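You operate a simulated robot arm through the tools that you are given. There is no shell and no other tool.

You are at the controls of a simulated robot arm. One attempt, no reset.

Task
Swap the blackened bulb for the WARM one and light the lamp.
Fine: the lamp switch goes off ahead of the swap; the old bulb stands in the free hole of the rack. Where these are worked on the way, their far stop is far enough and under half their travel is too little: lamp switch.

The check looks at the end state, three seconds after you hand in, the way a careful person would. Anything else that was tipped, shoved, dropped, spilled or broken makes it a failure.

Robot
A 7-joint arm with a two-finger parallel gripper, fixed in place. Base frame: the origin is at the foot of the arm, x ahead of it, y to its left, z up. Lengths are in mm, angles in rad, forces in N, time in s.
With the tool pointing down near the work surface it reaches from about 420 to 900 mm from the base axis. Its first joint turns from -2.007 to 2.007 rad. Payload 3.91 kg.
Tool frame: the origin (TCP) lies between the finger pads and is the grasp point; the fingertips stand 30 mm ahead of it; z points along the fingers, y is the line along which they close. The gripper opens to 110 mm. The fingers are 20 mm wide and 10 mm thick; the gripper's body (48 by 112 mm) begins 55 mm behind the TCP.
Orientation is told as [roll, pitch, yaw] about the base's x, y, z axes, in that order, counted from this pose: with the fingers straight down and closing along the base's y, the tool's x points along the base's -x, its y along +y and its z along -z.

Tools
- The arm moves only by the tool apply_moves. Its argument "moves" is a list of rows, each an object (a shift or turn left out is 0, a gripper value left out holds the last) with "xyz": the shift along the tool's x, y, z in units of 20 mm (1.0 is 20 mm), a list of three; "rot": the turn, a rotation vector about the tool's x, y, z in units of 5 degrees (1.0 is 5 degrees), a list of three; "hand": the finger opening in mm, from 0 to 110. In form: [{"xyz": [x, y, z], "rot": [wx, wy, wz], "hand": hand}, ...]. A call has 1 to 20 rows; each row shifts and turns the commanded pose from where the row before left it, along the tool's axes as they then stand. A call with a number of a shift or a turn outside -1 to 1 is refused whole. Rows are played at 5 a second. More than 50 mm and 0.15 rad between two rows, or a gripper value outside its range, and nothing of the call is played. Where a pose cannot be reached the arm comes as near as it can. A force on the tool above 40 N (or 10 N above the force at the start of the call, whichever is more), or a blocked arm, ends the call early, and 0.2 s more pass. The fingers move at their own pace (about 153 mm/s each) and stop on an object; they squeeze with about 43 N. The grip force told is the motor's: it shows also when the fingers shut on nothing. Time passes only in rows, and 0.2 s behind the last, so rows that do not move let the fingers close. It gives the time, the measured TCP pose, the force on the tool (base axes), the opening and the grip force at its end, in the units of the frame above (readings bear some noise), with the torque about the TCP (base axes, N m) and any sound that the robot's microphone picked up.
- Cameras (640 x 400 px; columns grow to the right, rows downward): "scene" is fixed at [48.9, 648.1, 1547]; the picture's right is [-0.70, -0.72, 0.00], its down [-0.23, 0.22, -0.95] and it looks along [0.68, -0.66, -0.32] (base axes); focal length 368 px, centre (320, 200). "wrist" rides on the gripper at [72, 17, -103] in the tool frame; the picture's right is [-0.23, 0.97, 0.00], its down [-0.76, -0.18, -0.62] and it looks along [-0.61, -0.14, 0.78] (tool axes); focal length 222 px, centre (320, 200). There is no depth. A picture from a camera that has moved, and an enlarged one, comes with that camera's place and axes in the base frame and with its lens.
- capture(camera): a new picture of that camera. It takes no simulated time.
- slide_trunk(by): slides the trunk up (or, below 0, down) by that many mm; the arm rides with it, the base frame stays. It gives what a move gives, with no picture.
- inspect(camera, box): a new picture of the part [left, top, right, bottom] of that camera's present view, enlarged. It takes no simulated time.
- close_job(): hands the job in; it is judged then, once.

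Places have to be worked out from the pictures, the camera data and where the tool is seen. Open the gripper and draw the arm clear of the work before you hand the job in, unless the task says otherwise.

The tools are called after ">>>" as a command line: name --argument value ..., lists and objects as JSON in quotes. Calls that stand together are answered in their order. apply_moves: Moves the arm, as the interface text tells. Its arguments: {"type":"object","properties":{"moves":{"type":"array"}},"required":["moves"]} The other tools are called the same way: slide_trunk (by) slides the trunk up or down; capture (camera) takes a picture; inspect (camera, box) takes an enlarged picture of a part of a camera's view; close_job () hands the job in.

At the start:

```text
time: 0.0
position: [628.1, -224.8, 1485.2]
ee_rot: [-0.001, 0.0, 0.0]
wrist_force: [0.3, 0.2, 0.4]
torque: [0.03, 0.01, 0.0]
opening: 110.1
finger_force: 0.1
trunk travel left (down, up): [-925.0, 65.0]
```

scene: 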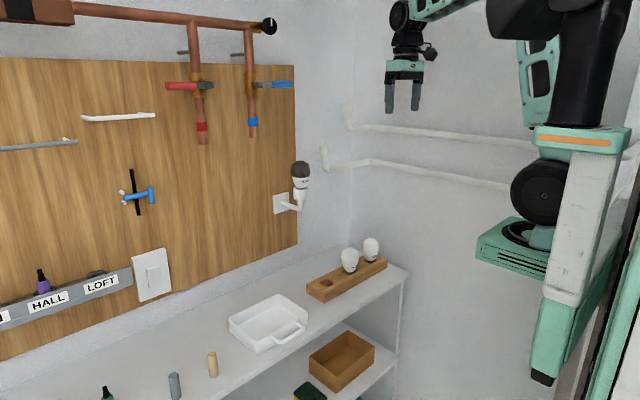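
wrist: 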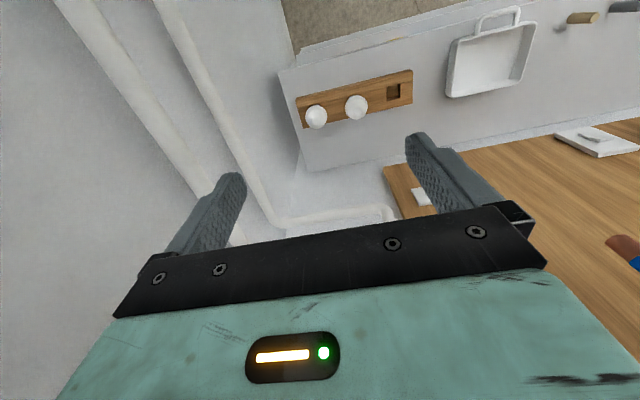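

I'll begin by looking closer at the lamp, the rack and the switch in the scene view before moving anything.

>>> inspect --camera "scene" --box '[240, 140, 340, 220]'

>>> inspect --camera "scene" --box '[290, 220, 410, 310]'

>>> inspect --camera "scene" --box '[0, 230, 200, 355]'

>>> inspect --camera "wrist" --box '[280, 50, 440, 150]'

```text
5.00 times, centred on (290, 180) of scene
camera zoom: at [48.9, 648.1, 1547.0], right [-0.7, -0.72, 0.0], down [-0.23, 0.22, -0.95], along [0.68, -0.66, -0.32], focal length 1838 px, centre (470, 300)
```

zoom: 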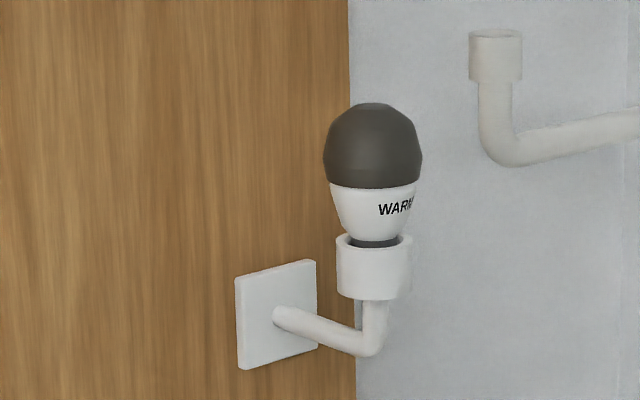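

```text
4.44 times, centred on (350, 265) of scene
camera zoom: at [48.9, 648.1, 1547.0], right [-0.7, -0.72, 0.0], down [-0.23, 0.22, -0.95], along [0.68, -0.66, -0.32], focal length 1634 px, centre (187, -89)
```

zoom: 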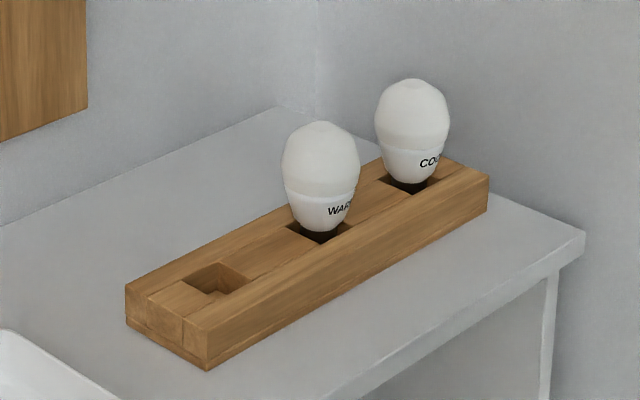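

```text
3.20 times, centred on (100, 292) of scene
camera zoom: at [48.9, 648.1, 1547.0], right [-0.7, -0.72, 0.0], down [-0.23, 0.22, -0.95], along [0.68, -0.66, -0.32], focal length 1176 px, centre (1024, -96)
```

zoom: 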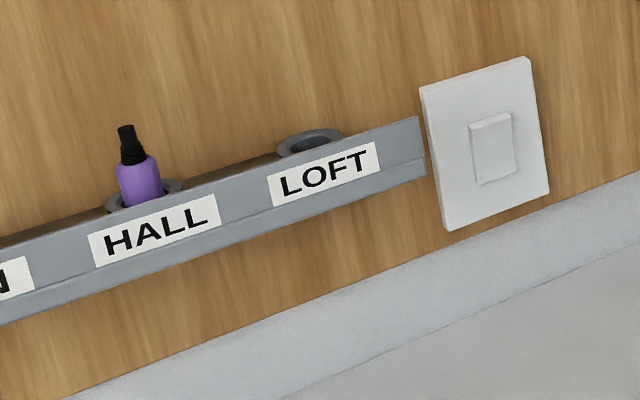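

```text
4.00 times, centred on (360, 100) of wrist
camera zoom: at [554.7, -206.3, 1590.0], right [0.23, 0.97, 0.0], down [0.76, -0.18, 0.62], along [0.61, -0.14, -0.78], focal length 888 px, centre (160, 600)
```

zoom: 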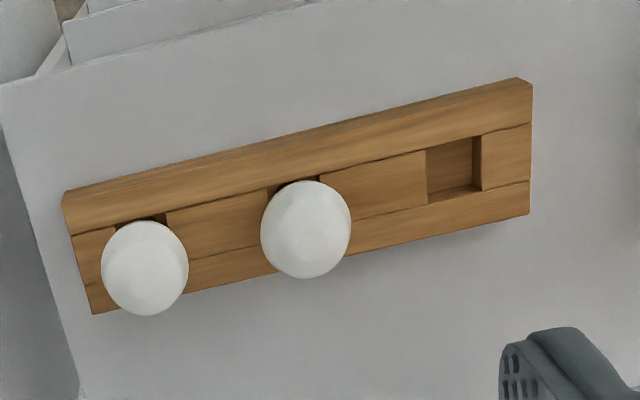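

The rack runs along y at about x≈738 (free hole y≈-49, WARM y≈-155, COLD y≈-257). The lamp socket is near (835,-36) and the switch near (925,380,1069). I'll zoom in further on the switch, the lamp and the other items.

>>> inspect --camera "scene" --box '[128, 245, 176, 305]'

>>> inspect --camera "scene" --box '[270, 155, 320, 217]'

>>> inspect --camera "scene" --box '[60, 100, 180, 220]'

>>> inspect --camera "scene" --box '[330, 230, 390, 280]'

```text
6.67 times, centred on (152, 275) of scene
camera zoom: at [48.9, 648.1, 1547.0], right [-0.7, -0.72, 0.0], down [-0.23, 0.22, -0.95], along [0.68, -0.66, -0.32], focal length 2451 px, centre (1440, -300)
```

zoom: 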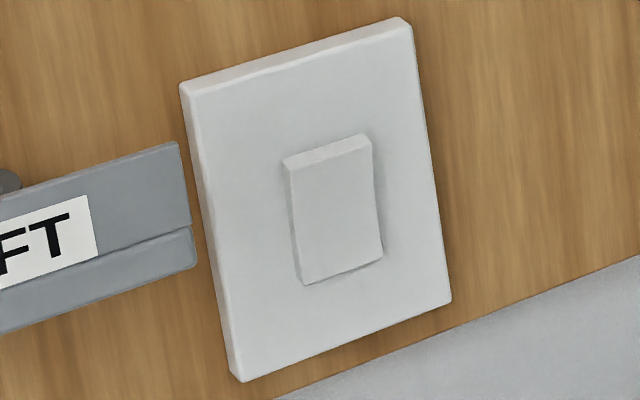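

```text
6.45 times, centred on (295, 186) of scene
camera zoom: at [48.9, 648.1, 1547.0], right [-0.7, -0.72, 0.0], down [-0.23, 0.22, -0.95], along [0.68, -0.66, -0.32], focal length 2372 px, centre (481, 290)
```

zoom: 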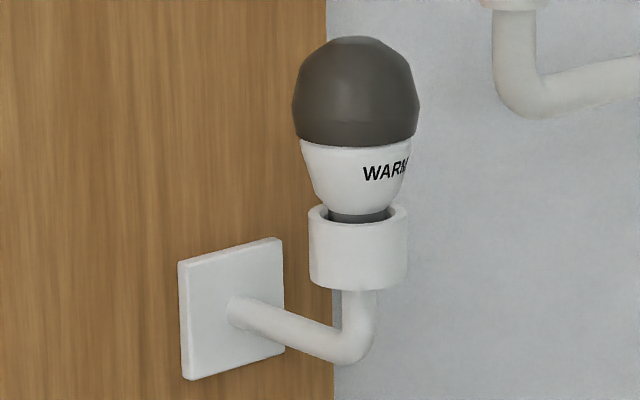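

```text
3.33 times, centred on (120, 160) of scene
camera zoom: at [48.9, 648.1, 1547.0], right [-0.7, -0.72, 0.0], down [-0.23, 0.22, -0.95], along [0.68, -0.66, -0.32], focal length 1226 px, centre (987, 333)
```

zoom: 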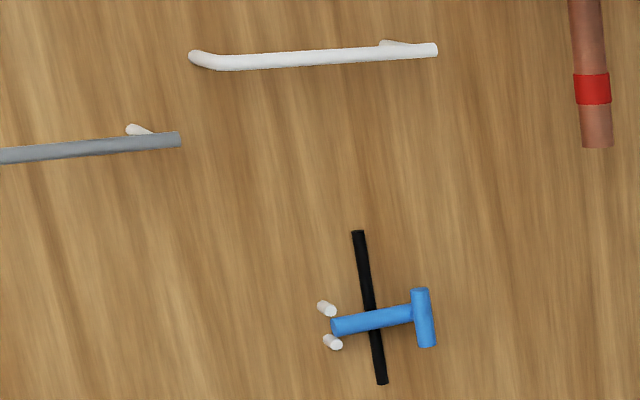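

```text
8.00 times, centred on (360, 255) of scene
camera zoom: at [48.9, 648.1, 1547.0], right [-0.7, -0.72, 0.0], down [-0.23, 0.22, -0.95], along [0.68, -0.66, -0.32], focal length 2941 px, centre (0, -240)
```

zoom: 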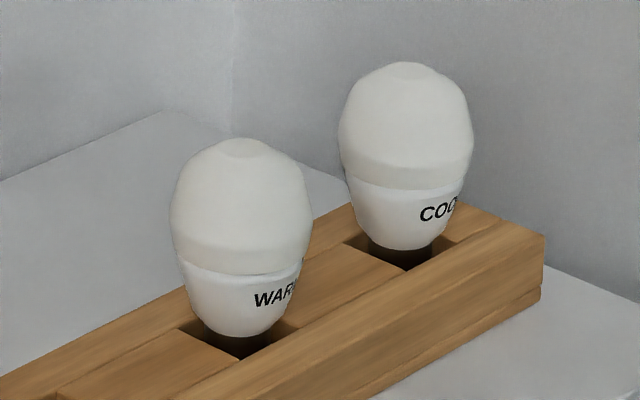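

The rocker's top edge stands proud and its lower half is pushed in. The rack holds WARM in the middle and COOL at the far end. Next I'll check the arm's own geometry and the pipes above the lamp.

>>> inspect --camera "scene" --box '[340, 0, 640, 187]'

>>> inspect --camera "scene" --box '[140, 0, 320, 160]'

>>> inspect --camera "scene" --box '[80, 280, 420, 400]'

```text
2.13 times, centred on (490, 94) of scene
camera zoom: at [48.9, 648.1, 1547.0], right [-0.7, -0.72, 0.0], down [-0.23, 0.22, -0.95], along [0.68, -0.66, -0.32], focal length 784 px, centre (-43, 427)
```

zoom: 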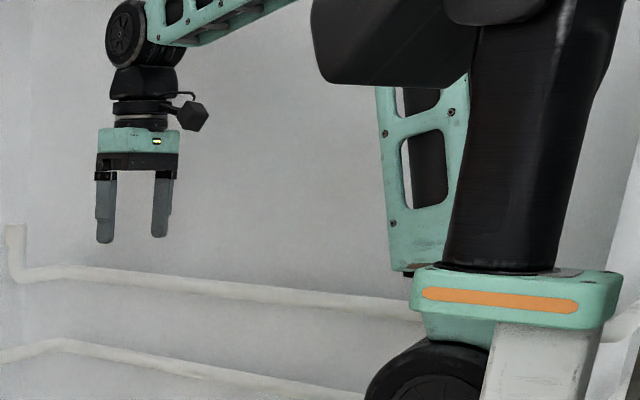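

```text
2.50 times, centred on (230, 80) of scene
camera zoom: at [48.9, 648.1, 1547.0], right [-0.7, -0.72, 0.0], down [-0.23, 0.22, -0.95], along [0.68, -0.66, -0.32], focal length 919 px, centre (545, 500)
```

zoom: 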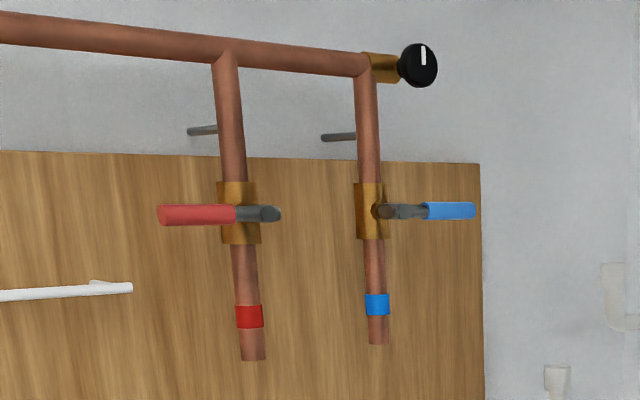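

```text
1.88 times, centred on (250, 340) of scene
camera zoom: at [48.9, 648.1, 1547.0], right [-0.7, -0.72, 0.0], down [-0.23, 0.22, -0.95], along [0.68, -0.66, -0.32], focal length 692 px, centre (452, -64)
```

zoom: 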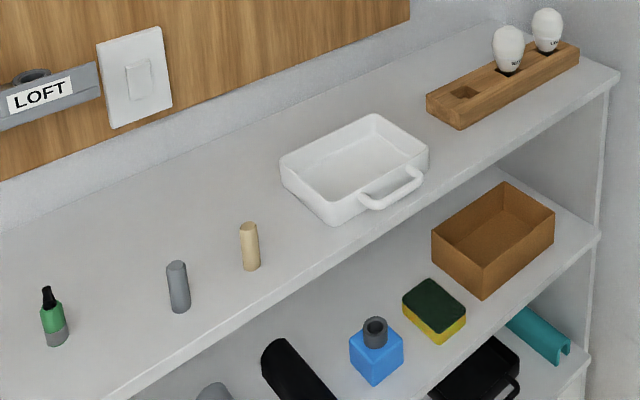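

The arm hangs clear, so I'll shift the TCP about 190 mm in +y at the same height. That should let the wrist camera look down between the fingers at the lamp.

>>> apply_moves --moves '[{"xyz": [0, 1, 0]}, {"xyz": [0, 1, 0]}, {"xyz": [0, 1, 0]}, {"xyz": [0, 1, 0]}, {"xyz": [0, 1, 0]}, {"xyz": [0, 1, 0]}, {"xyz": [0, 1, 0]}, {"xyz": [0, 1, 0]}, {"xyz": [0, 1, 0]}, {"xyz": [0, 0.5, 0]}]'

>>> capture --camera "wrist"

>>> capture --camera "scene"

```text
time: 2.2
position: [625.7, -34.0, 1485.0]
ee_rot: [0.001, 0.0, 0.0]
wrist_force: [-0.2, -0.3, -0.4]
torque: [0.02, 0.01, -0.02]
opening: 109.8
finger_force: 0.1
trunk travel left (down, up): [-925.0, 65.0]
```

```text
taken
camera wrist: at [554.1, -16.3, 1590.2], right [0.23, 0.97, 0.0], down [0.76, -0.18, 0.62], along [0.61, -0.14, -0.78], focal length 222 px, centre (320, 200)
```

wrist: 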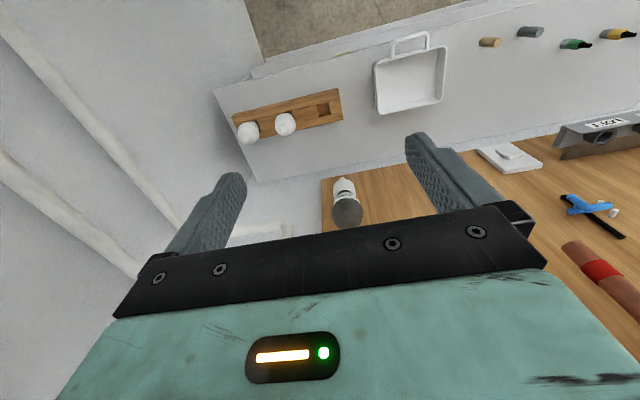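

```text
taken
```

scene: 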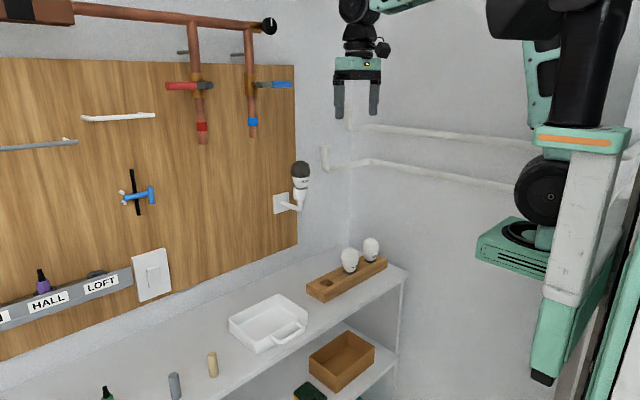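

The red pipe triangulates to x≈848, so the blue tap handle hangs just above the lamp at about (815, 5, 1527). A vertical wrist would hit it, so I'll need to work with the tool tilted. Next I'll zoom on the lamp and the switch from here.

>>> inspect --camera "wrist" --box '[310, 160, 390, 240]'

>>> inspect --camera "wrist" --box '[460, 120, 640, 240]'

>>> inspect --camera "wrist" --box '[220, 70, 360, 160]'

```text
5.00 times, centred on (350, 200) of wrist
camera zoom: at [554.1, -16.3, 1590.2], right [0.23, 0.97, 0.0], down [0.76, -0.18, 0.62], along [0.61, -0.14, -0.78], focal length 1111 px, centre (170, 200)
```

zoom: 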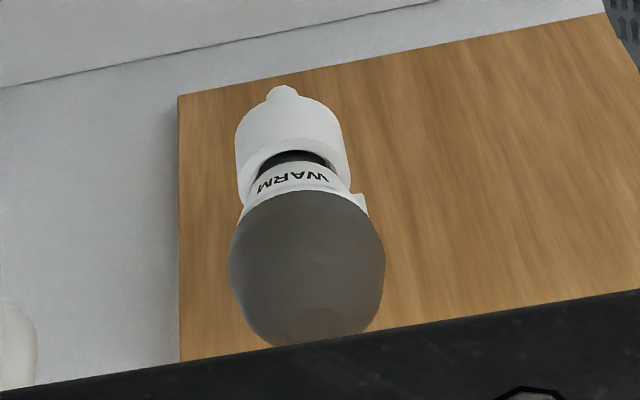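

```text
3.33 times, centred on (550, 180) of wrist
camera zoom: at [554.1, -16.3, 1590.2], right [0.23, 0.97, 0.0], down [0.76, -0.18, 0.62], along [0.61, -0.14, -0.78], focal length 740 px, centre (-447, 267)
```

zoom: 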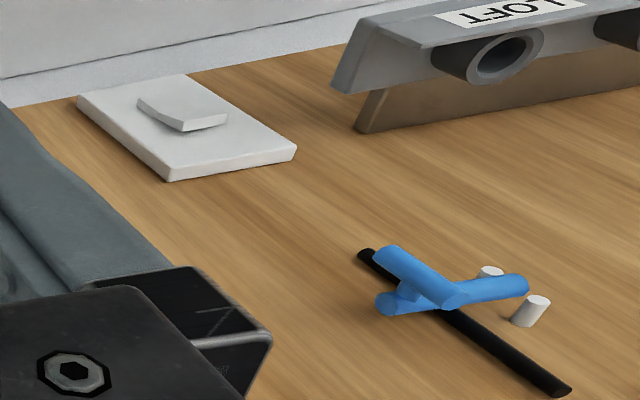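

```text
4.44 times, centred on (290, 115) of wrist
camera zoom: at [554.1, -16.3, 1590.2], right [0.23, 0.97, 0.0], down [0.76, -0.18, 0.62], along [0.61, -0.14, -0.78], focal length 987 px, centre (453, 578)
```

zoom: 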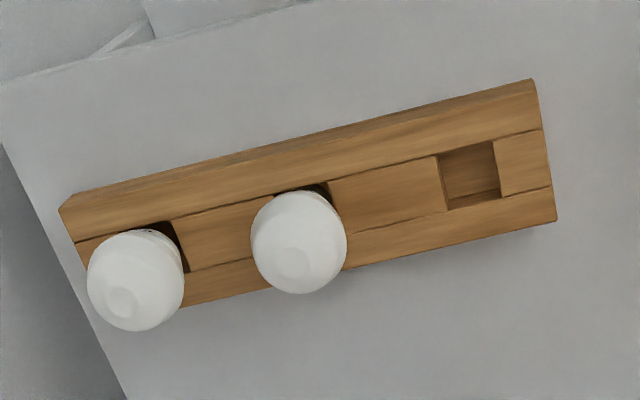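

The rocker centre works out at about (906, 385, 1080), with the top half proud. I'll lower the trunk in steps to bring the arm to switch height, then check the picture.

>>> slide_trunk --by -200

>>> capture --camera "scene"

```text
time: 4.4
position: [626.0, -34.0, 1287.0]
ee_rot: [-0.001, 0.001, 0.0]
wrist_force: [-0.5, -0.1, 0.6]
torque: [0.03, 0.0, 0.03]
opening: 110.0
finger_force: 0.1
trunk travel left (down, up): [-725.0, 265.0]
```

```text
taken
```

scene: 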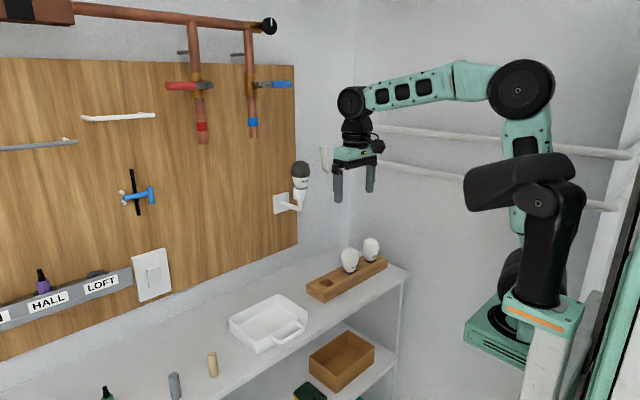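

The full arm is visible now: the wrist joint sits about 195 mm above the TCP and the shoulder is near z≈1224, so the switch is in reach with the tool tilted forward. I'll move in +y first while staying high and clear.

>>> apply_moves --moves '[{"xyz": [0, 1, 0], "hand": 0}, {"xyz": [0, 1, 0]}, {"xyz": [0, 1, 0]}, {"xyz": [0, 1, 0]}, {"xyz": [0, 1, 0]}, {"xyz": [0, 1, 0]}, {"xyz": [0, 1, 0]}, {"xyz": [0, 1, 0]}, {"xyz": [0, 1, 0]}, {"xyz": [0, 1, 0]}, {"xyz": [0, 1, 0]}, {"xyz": [0, 1, 0]}]'

>>> capture --camera "scene"

```text
time: 7.0
position: [627.7, 206.1, 1287.0]
ee_rot: [0.001, 0.0, -0.001]
wrist_force: [-0.3, -1.0, 0.3]
torque: [0.04, -0.03, -0.04]
opening: 0.3
finger_force: 37.4
trunk travel left (down, up): [-725.0, 265.0]
```

```text
taken
```

scene: 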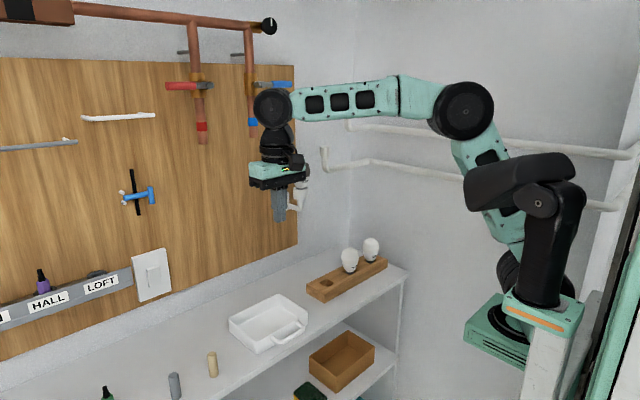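

The path is clear. I'll continue to y≈386 and begin pitching the tool forward (negative rotation about tool y).

>>> apply_moves --moves '[{"xyz": [0, 1, 0]}, {"xyz": [0, 1, 0]}, {"xyz": [0, 1, 0]}, {"xyz": [0, 1, 0]}, {"xyz": [0, 1, 0]}, {"xyz": [0, 1, 0]}, {"xyz": [0, 1, 0]}, {"xyz": [0, 1, 0]}, {"xyz": [0, 1, 0]}, {"rot": [0, -1, 0]}, {"rot": [0, -1, 0]}, {"rot": [0, -1, 0]}, {"rot": [0, -1, 0]}, {"rot": [0, -1, 0]}, {"rot": [0, -1, 0]}]'

>>> capture --camera "scene"

>>> capture --camera "wrist"

```text
time: 10.2
position: [626.8, 375.7, 1284.2]
ee_rot: [0.0, -0.525, 0.0]
wrist_force: [1.0, 0.0, -0.9]
torque: [-0.01, 0.0, -0.01]
opening: 0.1
finger_force: 37.6
out of reach, approached as far as the arm can: row 9
trunk travel left (down, up): [-725.0, 265.0]
```

```text
taken
```

scene: 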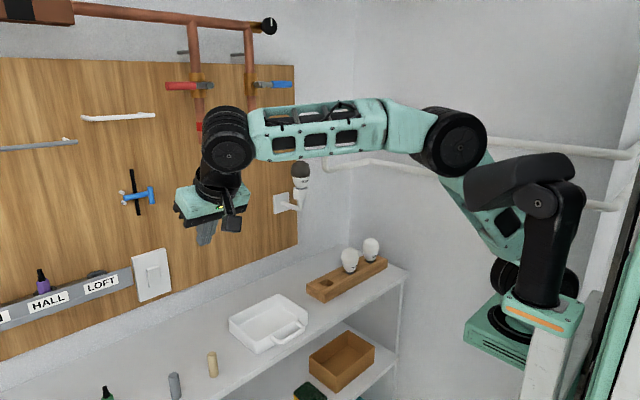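

```text
taken
camera wrist: at [511.5, 391.9, 1338.3], right [0.2, 0.97, 0.11], down [0.35, -0.18, 0.92], along [0.92, -0.14, -0.37], focal length 222 px, centre (320, 200)
```

wrist: 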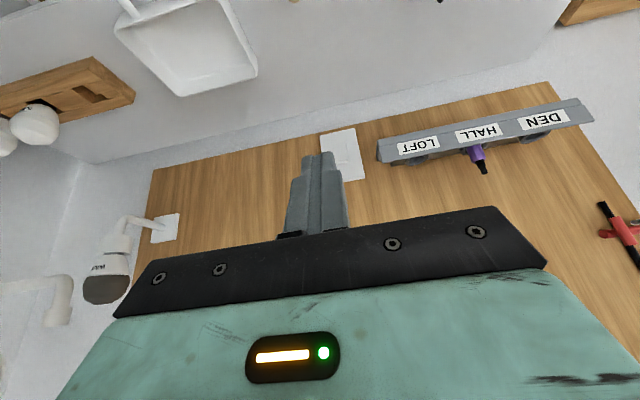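

The switch plate is visible beside the closed fingers. I'll zoom in on it for markings before going closer.

>>> inspect --camera "wrist" --box '[290, 110, 400, 200]'

>>> slide_trunk --by -130

```text
4.44 times, centred on (345, 155) of wrist
camera zoom: at [511.5, 391.9, 1338.3], right [0.2, 0.97, 0.11], down [0.35, -0.18, 0.92], along [0.92, -0.14, -0.37], focal length 987 px, centre (209, 400)
```

zoom: 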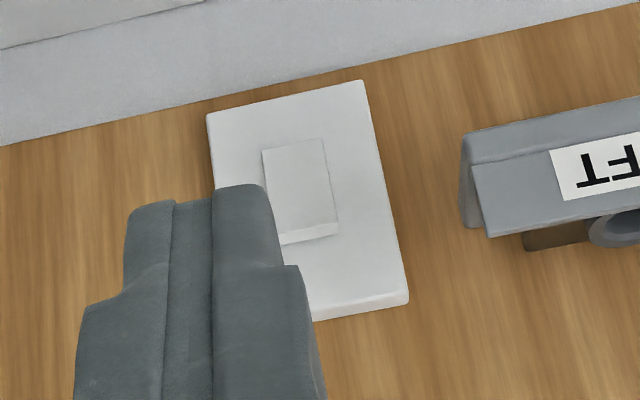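

```text
time: 11.8
position: [626.8, 374.5, 1153.2]
ee_rot: [0.0, -0.525, 0.001]
wrist_force: [0.4, 0.2, -0.5]
torque: [0.02, 0.01, -0.02]
opening: 0.0
finger_force: 37.9
trunk travel left (down, up): [-595.0, 395.0]
```

No markings on the switch, but both views agree: rocker y≈385, z from about 1053 to 1109, top proud. I'll pitch further to about 70° and recentre in y.

>>> apply_moves --moves '[{"rot": [0, -1, 0]}, {"rot": [0, -1, 0]}, {"rot": [0, -1, 0]}, {"rot": [0, -1, 0]}, {"rot": [0, -1, 0]}, {"rot": [0, -1, 0]}, {"rot": [0, -1, 0]}, {"rot": [0, -1, 0]}, {"xyz": [0, 0.5, 0]}, {"xyz": [0, 0, 0]}]'

>>> capture --camera "scene"

>>> capture --camera "wrist"

```text
time: 13.9
position: [629.5, 378.7, 1163.8]
ee_rot: [0.052, -1.223, -0.056]
wrist_force: [-0.3, -0.4, 0.4]
torque: [0.01, -0.03, 0.02]
opening: 0.2
finger_force: 37.7
trunk travel left (down, up): [-595.0, 395.0]
```

```text
taken
```

scene: 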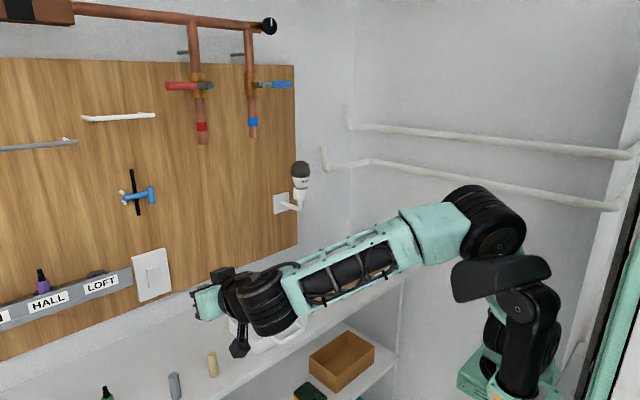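

```text
taken
camera wrist: at [507.3, 398.3, 1131.8], right [0.08, 0.97, 0.23], down [-0.33, -0.19, 0.92], along [0.94, -0.15, 0.3], focal length 222 px, centre (320, 200)
```

wrist: 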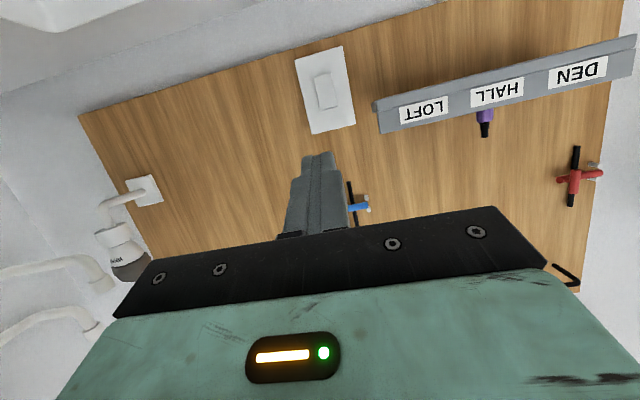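

The pose reads a little off (roll and yaw about 0.05), so I'll let the arm settle with a null row and re-read before advancing.

>>> apply_moves --moves '[{"xyz": [0, 0, 0]}, {"xyz": [0, 0, 0]}]'

```text
time: 14.6
position: [630.1, 380.5, 1162.6]
ee_rot: [0.049, -1.225, -0.051]
wrist_force: [0.0, -0.3, 0.7]
torque: [0.02, 0.03, -0.01]
opening: 0.1
finger_force: 37.3
trunk travel left (down, up): [-595.0, 395.0]
```

It's converging slowly, so I'll advance part way toward the switch and re-read.

>>> apply_moves --moves '[{"xyz": [-0.1, 0, 0.95]}, {"xyz": [-0.1, 0, 0.95]}, {"xyz": [-0.1, 0, 0.95]}, {"xyz": [-0.1, 0, 0.95]}, {"xyz": [-0.1, 0, 0.95]}, {"xyz": [-0.1, 0, 0.95]}, {"xyz": [0, 0, 0]}]'

```text
time: 16.1
position: [736.7, 384.6, 1124.0]
ee_rot: [0.0, -1.222, -0.001]
wrist_force: [0.6, -0.4, -0.1]
torque: [0.02, 0.01, 0.0]
opening: 0.1
finger_force: 37.5
trunk travel left (down, up): [-595.0, 395.0]
```

The pose is now exact. I'll go to a pre-press position with the leading edge about 20 mm short of the proud top half at z≈1100.

>>> apply_moves --moves '[{"xyz": [-0.143, 0.003, 0.953]}, {"xyz": [-0.143, 0.003, 0.953]}, {"xyz": [-0.143, 0.003, 0.953]}, {"xyz": [-0.143, 0.003, 0.953]}, {"xyz": [-0.143, 0.003, 0.953]}, {"xyz": [-0.143, 0.003, 0.953]}, {"xyz": [0, 0, 0]}]'

>>> capture --camera "wrist"

>>> inspect --camera "scene" --box '[100, 220, 260, 320]'

```text
time: 17.8
position: [852.7, 385.1, 1104.6]
ee_rot: [-0.001, -1.223, 0.001]
wrist_force: [0.0, 0.4, -0.3]
torque: [-0.02, -0.01, 0.02]
opening: 0.0
finger_force: 38.1
trunk travel left (down, up): [-595.0, 395.0]
```

```text
taken
camera wrist: at [729.6, 402.5, 1071.0], right [0.08, 0.97, 0.21], down [-0.33, -0.18, 0.93], along [0.94, -0.14, 0.3], focal length 222 px, centre (320, 200)
```

wrist: 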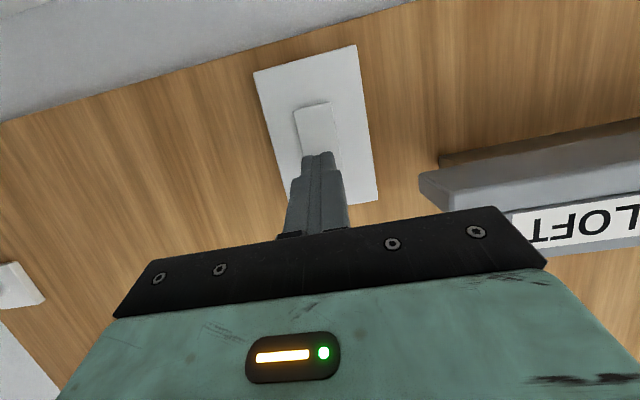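

```text
4.00 times, centred on (180, 270) of scene
camera zoom: at [48.9, 648.1, 1547.0], right [-0.7, -0.72, 0.0], down [-0.23, 0.22, -0.95], along [0.68, -0.66, -0.32], focal length 1471 px, centre (880, -80)
```

zoom: 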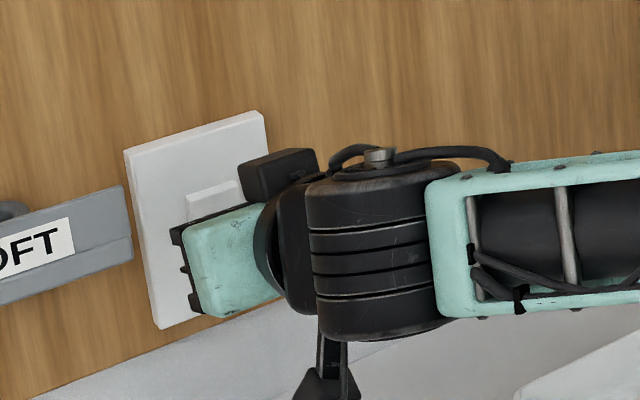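

The fingertips line up with the rocker in y, and the LOFT rail (front at x≈860, end at y≈443) stays clear of the gripper body. I'll press forward in small steps while watching force and sound.

>>> apply_moves --moves '[{"xyz": [0.12, 0, 0.25]}, {"xyz": [-0.068, 0, 0.188]}, {"xyz": [-0.068, 0, 0.188]}, {"xyz": [-0.034, 0, 0.094]}, {"xyz": [0, 0, 0]}]'

```text
time: 18.9
position: [866.2, 385.5, 1099.8]
ee_rot: [-0.002, -1.222, -0.001]
wrist_force: [0.5, -0.2, 0.6]
torque: [0.0, 0.0, 0.01]
opening: 0.1
finger_force: 38.1
trunk travel left (down, up): [-595.0, 395.0]
```

No contact yet with the tip edge at about x≈898. I'll continue in 2 mm steps.

>>> apply_moves --moves '[{"xyz": [-0.034, 0, 0.094]}, {"xyz": [-0.034, 0, 0.094]}, {"xyz": [-0.034, 0, 0.094]}, {"xyz": [0, 0, 0]}]'

>>> inspect --camera "wrist" --box '[230, 40, 400, 240]'

```text
time: 19.9
position: [871.5, 385.4, 1099.4]
ee_rot: [0.001, -1.221, -0.002]
wrist_force: [0.2, 0.5, 0.3]
torque: [-0.02, -0.02, 0.02]
opening: 0.1
finger_force: 37.9
trunk travel left (down, up): [-595.0, 395.0]
```

```text
2.00 times, centred on (315, 140) of wrist
camera zoom: at [748.7, 402.7, 1067.6], right [0.08, 0.97, 0.21], down [-0.33, -0.18, 0.93], along [0.94, -0.14, 0.3], focal length 444 px, centre (330, 320)
```

zoom: 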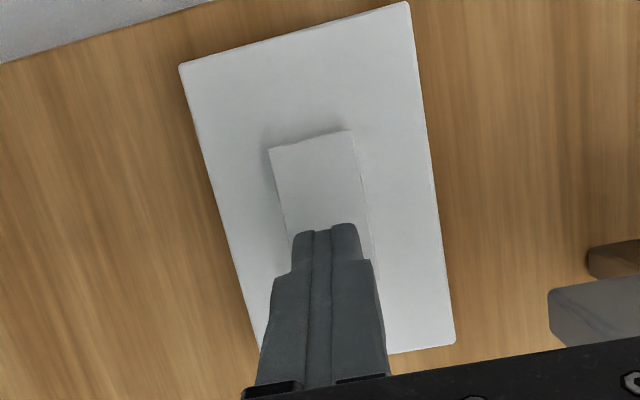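

Still no notable force, although the rocker's bottom edge now throws a shadow, so it may be starting to tip. I'll keep pressing in small steps.

>>> apply_moves --moves '[{"xyz": [-0.034, 0, 0.094]}, {"xyz": [-0.034, 0, 0.094]}, {"xyz": [-0.034, 0, 0.094]}, {"xyz": [0, 0, 0]}]'

>>> inspect --camera "wrist" --box '[230, 40, 400, 240]'

```text
time: 20.9
position: [877.2, 385.3, 1100.6]
ee_rot: [-0.001, -1.222, -0.001]
wrist_force: [-2.9, -2.0, 0.2]
torque: [0.05, 0.02, 0.0]
opening: 0.2
finger_force: 37.8
trunk travel left (down, up): [-595.0, 395.0]
```

```text
2.00 times, centred on (315, 140) of wrist
camera zoom: at [754.5, 402.6, 1068.9], right [0.08, 0.97, 0.21], down [-0.33, -0.18, 0.93], along [0.94, -0.14, 0.3], focal length 444 px, centre (330, 320)
```

zoom: 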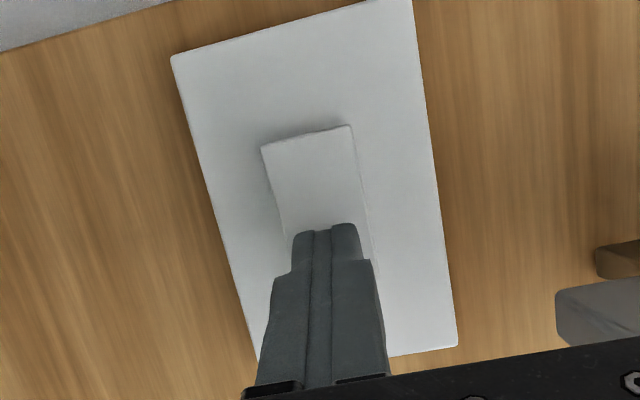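

Force is now about 3 N and the bottom edge is lifting, so the rocker is moving. I'll continue to the far stop.

>>> apply_moves --moves '[{"xyz": [-0.034, 0, 0.094]}, {"xyz": [-0.034, 0, 0.094]}, {"xyz": [-0.034, 0, 0.094]}, {"xyz": [0, 0, 0]}]'

>>> inspect --camera "wrist" --box '[230, 40, 400, 240]'

```text
time: 21.6
position: [879.2, 386.4, 1100.6]
ee_rot: [0.005, -1.221, -0.005]
wrist_force: [-22.9, -9.7, 2.7]
torque: [-0.03, -0.05, -0.27]
opening: 0.0
finger_force: 37.5
trunk travel left (down, up): [-595.0, 395.0]
stopped in row 3: the force on the tool passed its limit at 44 N (the readings are from after the stop); the commanded pose is now the measured one
```

```text
2.00 times, centred on (315, 140) of wrist
camera zoom: at [754.6, 404.2, 1069.8], right [0.08, 0.97, 0.21], down [-0.32, -0.18, 0.93], along [0.94, -0.14, 0.3], focal length 444 px, centre (330, 320)
```

zoom: 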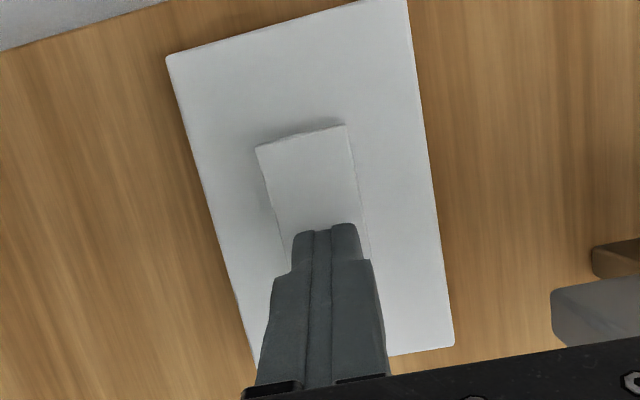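

The press hit the hard stop with the tip at about x≈911. I'll back off along -x and verify the rocker's state.

>>> apply_moves --moves '[{"xyz": [0.1, 0, -0.27]}, {"xyz": [0.342, 0, -0.94]}, {"xyz": [0.342, 0, -0.94]}, {"xyz": [0.342, 0, -0.94]}, {"xyz": [0.342, 0, -0.94]}, {"xyz": [0, 0, 0]}]'

>>> inspect --camera "wrist" --box '[230, 40, 400, 240]'

>>> inspect --camera "scene" --box '[128, 245, 176, 305]'

>>> inspect --camera "scene" --box '[270, 155, 320, 217]'

```text
time: 23.0
position: [794.3, 386.4, 1099.1]
ee_rot: [0.005, -1.219, -0.005]
wrist_force: [-0.8, -0.5, 0.0]
torque: [0.01, 0.0, -0.01]
opening: 0.3
finger_force: 37.8
trunk travel left (down, up): [-595.0, 395.0]
```

```text
2.00 times, centred on (315, 140) of wrist
camera zoom: at [671.4, 404.5, 1068.5], right [0.08, 0.97, 0.21], down [-0.32, -0.18, 0.93], along [0.94, -0.14, 0.3], focal length 444 px, centre (330, 320)
```

zoom: 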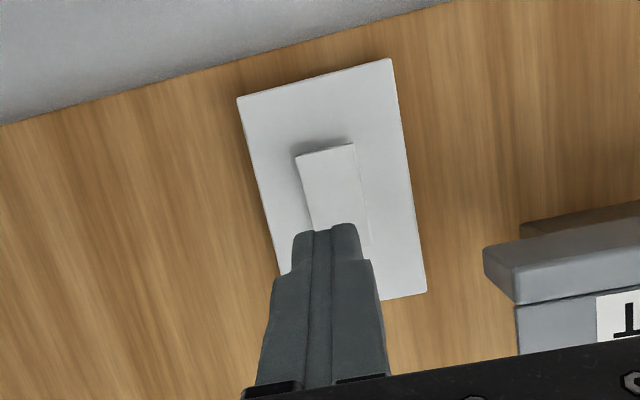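

```text
6.67 times, centred on (152, 275) of scene
camera zoom: at [48.9, 648.1, 1547.0], right [-0.7, -0.72, 0.0], down [-0.23, 0.22, -0.95], along [0.68, -0.66, -0.32], focal length 2451 px, centre (1440, -300)
```

zoom: 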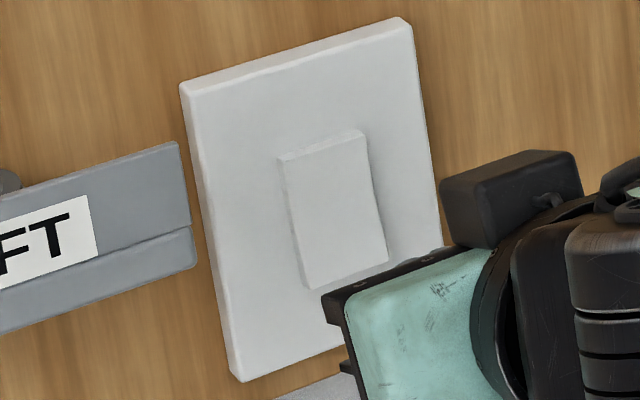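

```text
6.45 times, centred on (295, 186) of scene
camera zoom: at [48.9, 648.1, 1547.0], right [-0.7, -0.72, 0.0], down [-0.23, 0.22, -0.95], along [0.68, -0.66, -0.32], focal length 2372 px, centre (481, 290)
```

zoom: 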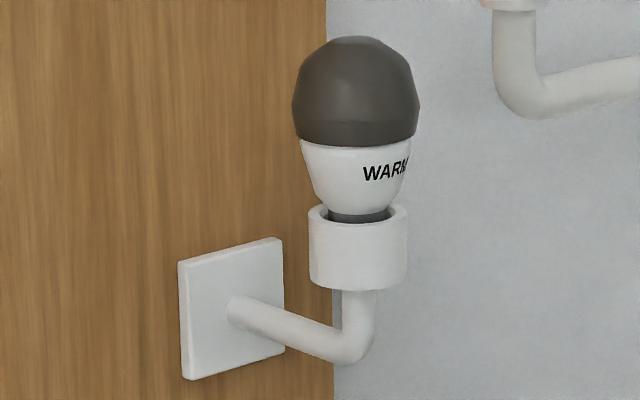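

The rocker has flipped: the bottom is now proud and the top is in, which should be off. I'll retreat from the wall and reduce the tilt to 45° for the lamp and rack work.

>>> apply_moves --moves '[{"xyz": [0.342, 0, -0.94]}, {"xyz": [0.342, 0, -0.94]}, {"xyz": [0.342, 0, -0.94]}, {"xyz": [0.342, 0, -0.94]}, {"xyz": [0.342, 0, -0.94]}, {"xyz": [0.342, 0, -0.94]}, {"xyz": [0.342, 0, -0.94]}, {"rot": [0, 1, 0]}, {"rot": [0, 1, 0]}, {"rot": [0, 1, 0]}, {"rot": [0, 1, 0]}, {"rot": [0, 1, 0]}, {"xyz": [0, 0, 0]}]'

>>> slide_trunk --by 250

>>> capture --camera "scene"

```text
time: 24.3
position: [767.3, 298.9, 1094.7]
ee_rot: [-0.042, -1.224, -0.137]
wrist_force: [-1.5, 0.1, -0.6]
torque: [0.04, 0.02, 0.01]
opening: 0.0
finger_force: 37.5
trunk travel left (down, up): [-595.0, 395.0]
stopped in row 6: the arm was blocked; the commanded pose is now the measured one
```

```text
time: 26.9
position: [766.2, 298.7, 1343.0]
ee_rot: [-0.044, -1.222, -0.138]
wrist_force: [-0.5, -0.3, -0.4]
torque: [-0.02, -0.02, -0.02]
opening: 0.1
finger_force: 37.5
trunk travel left (down, up): [-845.0, 145.0]
```

```text
taken
```

scene: 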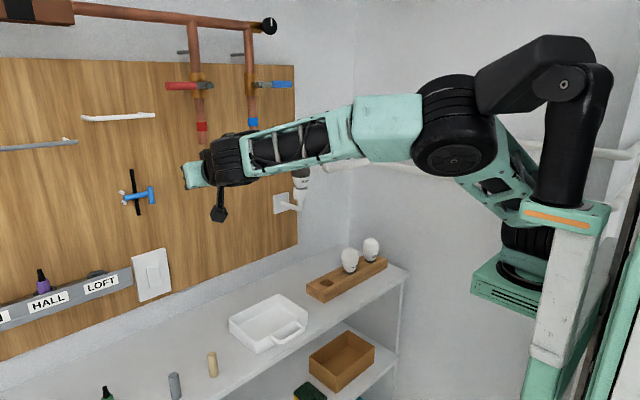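

The retreat was blocked, probably by the elbow against the sensor head, and the arm ended at y≈299 with a small yaw. Nothing on the wall looks touched. I'll swing toward -y, which carries the elbow away from the head, in small steps while keeping x.

>>> apply_moves --moves '[{"xyz": [0, -0.5, 0]}, {"xyz": [0, -1, 0]}, {"xyz": [0, -1, 0]}, {"xyz": [0, -1, 0]}, {"xyz": [0, -1, 0]}, {"xyz": [0, 0, 0]}]'

>>> capture --camera "scene"

```text
time: 28.5
position: [785.6, 146.6, 1343.0]
ee_rot: [-0.068, -1.225, -0.23]
wrist_force: [-0.6, 0.6, -0.2]
torque: [0.01, -0.06, 0.0]
opening: 0.0
finger_force: 37.3
trunk travel left (down, up): [-845.0, 145.0]
stopped in row 6: the arm was blocked; the commanded pose is now the measured one
```

```text
taken
```

scene: 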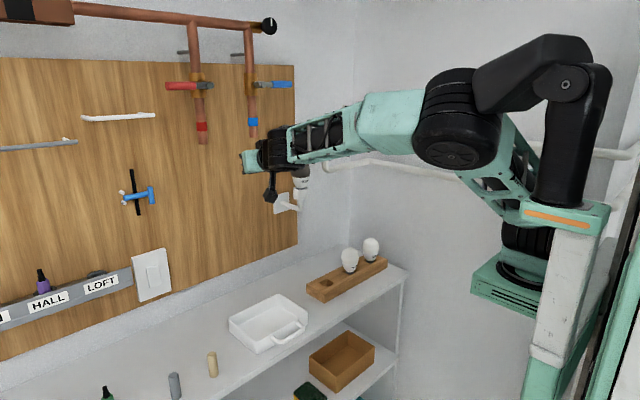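

The arm reports blocked again, so I need to see how the elbow sits against the head.

>>> inspect --camera "scene" --box '[380, 20, 640, 220]'

>>> capture --camera "wrist"

```text
2.00 times, centred on (510, 120) of scene
camera zoom: at [48.9, 648.1, 1547.0], right [-0.7, -0.72, 0.0], down [-0.23, 0.22, -0.95], along [0.68, -0.66, -0.32], focal length 735 px, centre (-60, 360)
```

zoom: 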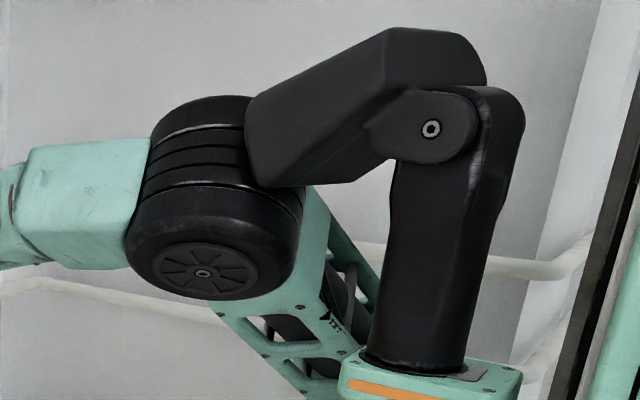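

```text
taken
camera wrist: at [672.4, 197.9, 1310.9], right [0.36, 0.91, 0.19], down [-0.36, -0.05, 0.93], along [0.86, -0.4, 0.31], focal length 222 px, centre (320, 200)
```

wrist: 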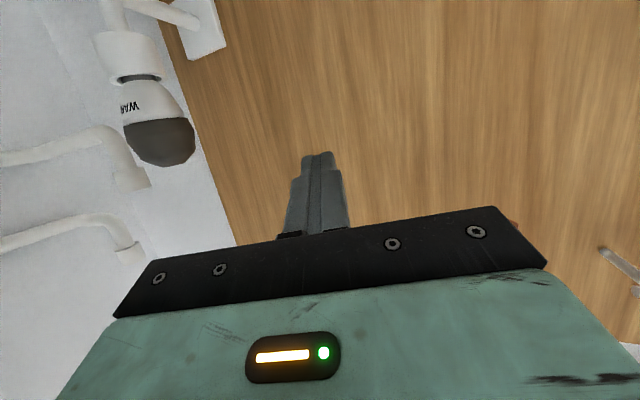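

The head overlaps the elbow housing, so the two are pressed together. Lowering the TCP relative to the trunk should drop the elbow forward and away from the head, so I'll try a few small downward steps in free space.

>>> apply_moves --moves '[{"xyz": [0.5, 0, 0.1]}, {"xyz": [0.5, 0, 0.1]}, {"xyz": [0.5, 0, 0.1]}]'

>>> inspect --camera "scene" --box '[380, 20, 640, 220]'

```text
time: 29.3
position: [777.4, 148.1, 1314.2]
ee_rot: [-0.062, -1.224, -0.229]
wrist_force: [-0.4, 0.1, -0.7]
torque: [0.03, 0.02, -0.03]
opening: 0.0
finger_force: 38.3
trunk travel left (down, up): [-845.0, 145.0]
```

```text
2.00 times, centred on (510, 120) of scene
camera zoom: at [48.9, 648.1, 1547.0], right [-0.7, -0.72, 0.0], down [-0.23, 0.22, -0.95], along [0.68, -0.66, -0.32], focal length 735 px, centre (-60, 360)
```

zoom: 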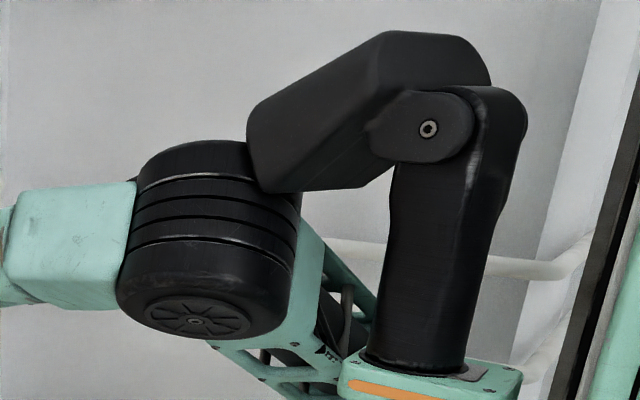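

It moves freely now. The elbow has swivelled out under the head, so I'll extend the arm forward and down while bringing the tool back toward vertical, which should pull the elbow out from under it.

>>> apply_moves --moves '[{"xyz": [0.733, 0, 0.426], "rot": [0, 1, 0]}, {"xyz": [0.693, 0, 0.489], "rot": [0, 1, 0]}, {"xyz": [0.648, 0, 0.547], "rot": [0, 1, 0]}, {"xyz": [0.598, 0, 0.602], "rot": [0, 1, 0]}, {"xyz": [0, 0, 0]}]'

>>> capture --camera "scene"

```text
time: 30.5
position: [788.1, 148.9, 1246.6]
ee_rot: [-0.036, -0.873, -0.257]
wrist_force: [-1.2, -0.7, -0.2]
torque: [0.03, 0.02, -0.01]
opening: 0.0
finger_force: 37.6
trunk travel left (down, up): [-845.0, 145.0]
```

```text
taken
```

scene: 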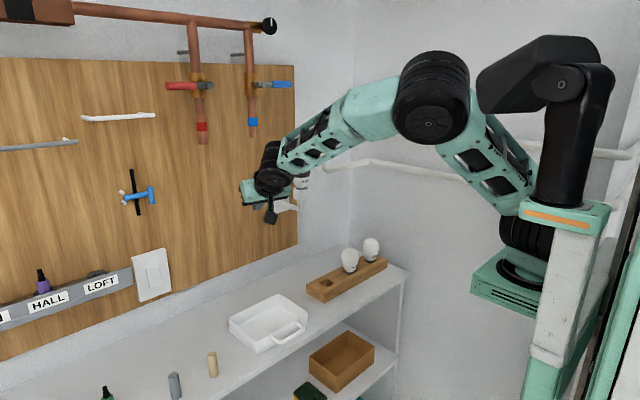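

The elbow is clear of the head now. I'll correct the yaw, shift a little toward -y and draw back in x, still short of the lamp.

>>> apply_moves --moves '[{"xyz": [0.3, -0.6, -0.4], "rot": [-0.766, 0, -0.643]}, {"xyz": [0.3, -0.6, -0.4], "rot": [-0.766, 0, -0.643]}, {"xyz": [0.3, -0.6, -0.4], "rot": [-0.766, 0, -0.643]}, {"xyz": [0, 0, 0]}]'

>>> capture --camera "scene"

```text
time: 31.5
position: [753.2, 119.8, 1250.0]
ee_rot: [-0.034, -0.869, 0.004]
wrist_force: [0.9, 0.1, 0.5]
torque: [0.0, -0.02, -0.02]
opening: 0.3
finger_force: 37.3
trunk travel left (down, up): [-845.0, 145.0]
```

```text
taken
```

scene: 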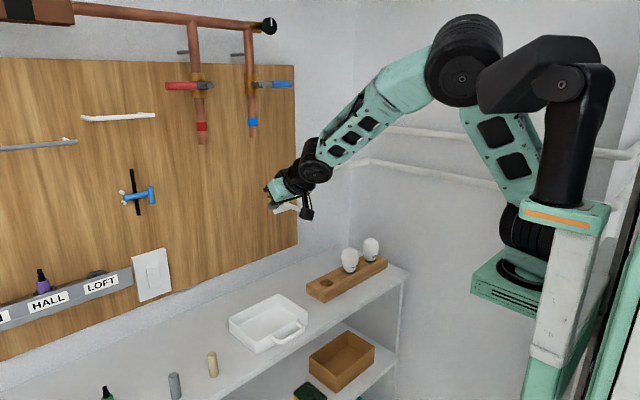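

The posture is healthy again. I'll slide over to y≈-29 in front of the lamp, fix the small roll, set the tilt to 45° and open the fingers.

>>> apply_moves --moves '[{"xyz": [0.12, -0.93, -0.4], "rot": [-0.39, 0, 0], "hand": 84}, {"xyz": [0.12, -0.93, -0.4], "rot": [0, 0.96, 0]}, {"xyz": [0.12, -0.93, -0.4]}, {"xyz": [0.12, -0.93, -0.4]}, {"xyz": [0.12, -0.93, -0.4]}, {"xyz": [0.12, -0.93, -0.4]}, {"xyz": [0.12, -0.93, -0.4]}, {"xyz": [0.12, -0.93, -0.4]}, {"xyz": [0, 0, 0]}]'

>>> capture --camera "scene"

>>> capture --camera "wrist"

```text
time: 33.5
position: [692.8, -31.9, 1281.3]
ee_rot: [0.001, -0.787, 0.002]
wrist_force: [-0.4, 0.2, 0.7]
torque: [0.01, 0.0, 0.03]
opening: 83.9
finger_force: 0.0
trunk travel left (down, up): [-845.0, 145.0]
```

```text
taken
```

scene: 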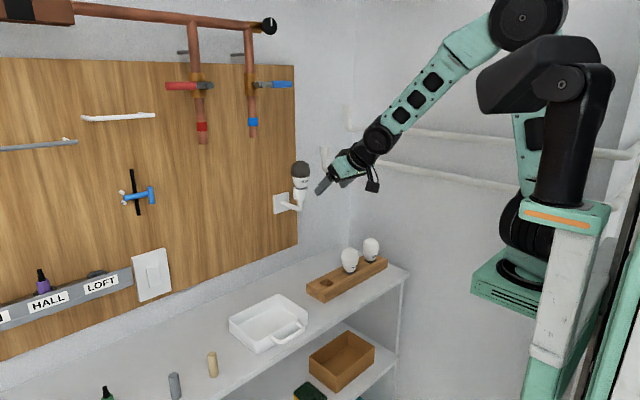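

```text
taken
camera wrist: at [567.8, -14.1, 1302.7], right [0.16, 0.97, 0.16], down [0.1, -0.18, 0.98], along [0.98, -0.14, -0.12], focal length 222 px, centre (320, 200)
```

wrist: 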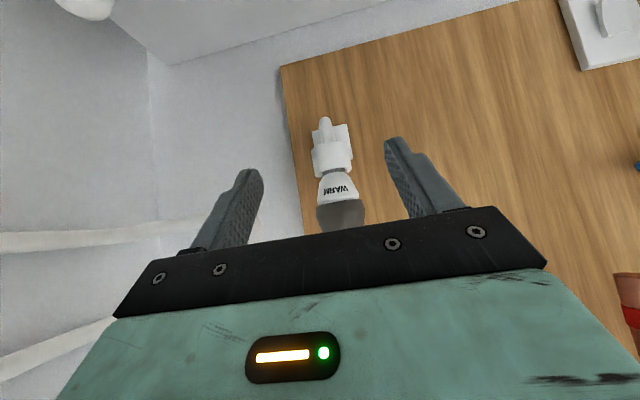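

The lamp is between the fingers in the wrist view. I'll zoom in to refine its y and z.

>>> inspect --camera "wrist" --box '[280, 100, 400, 250]'

>>> inspect --camera "scene" --box '[260, 130, 380, 230]'

```text
2.67 times, centred on (340, 175) of wrist
camera zoom: at [567.8, -14.1, 1302.7], right [0.16, 0.97, 0.16], down [0.1, -0.18, 0.98], along [0.98, -0.14, -0.12], focal length 592 px, centre (267, 267)
```

zoom: 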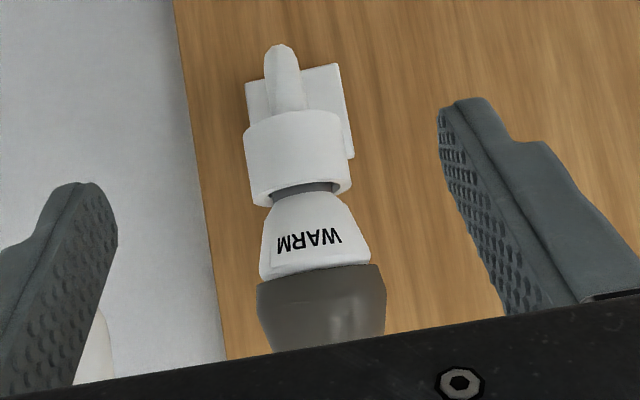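

```text
4.00 times, centred on (320, 180) of scene
camera zoom: at [48.9, 648.1, 1547.0], right [-0.7, -0.72, 0.0], down [-0.23, 0.22, -0.95], along [0.68, -0.66, -0.32], focal length 1471 px, centre (320, 280)
```

zoom: 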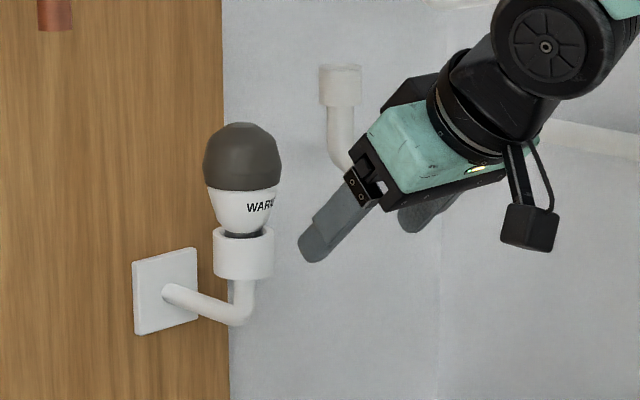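

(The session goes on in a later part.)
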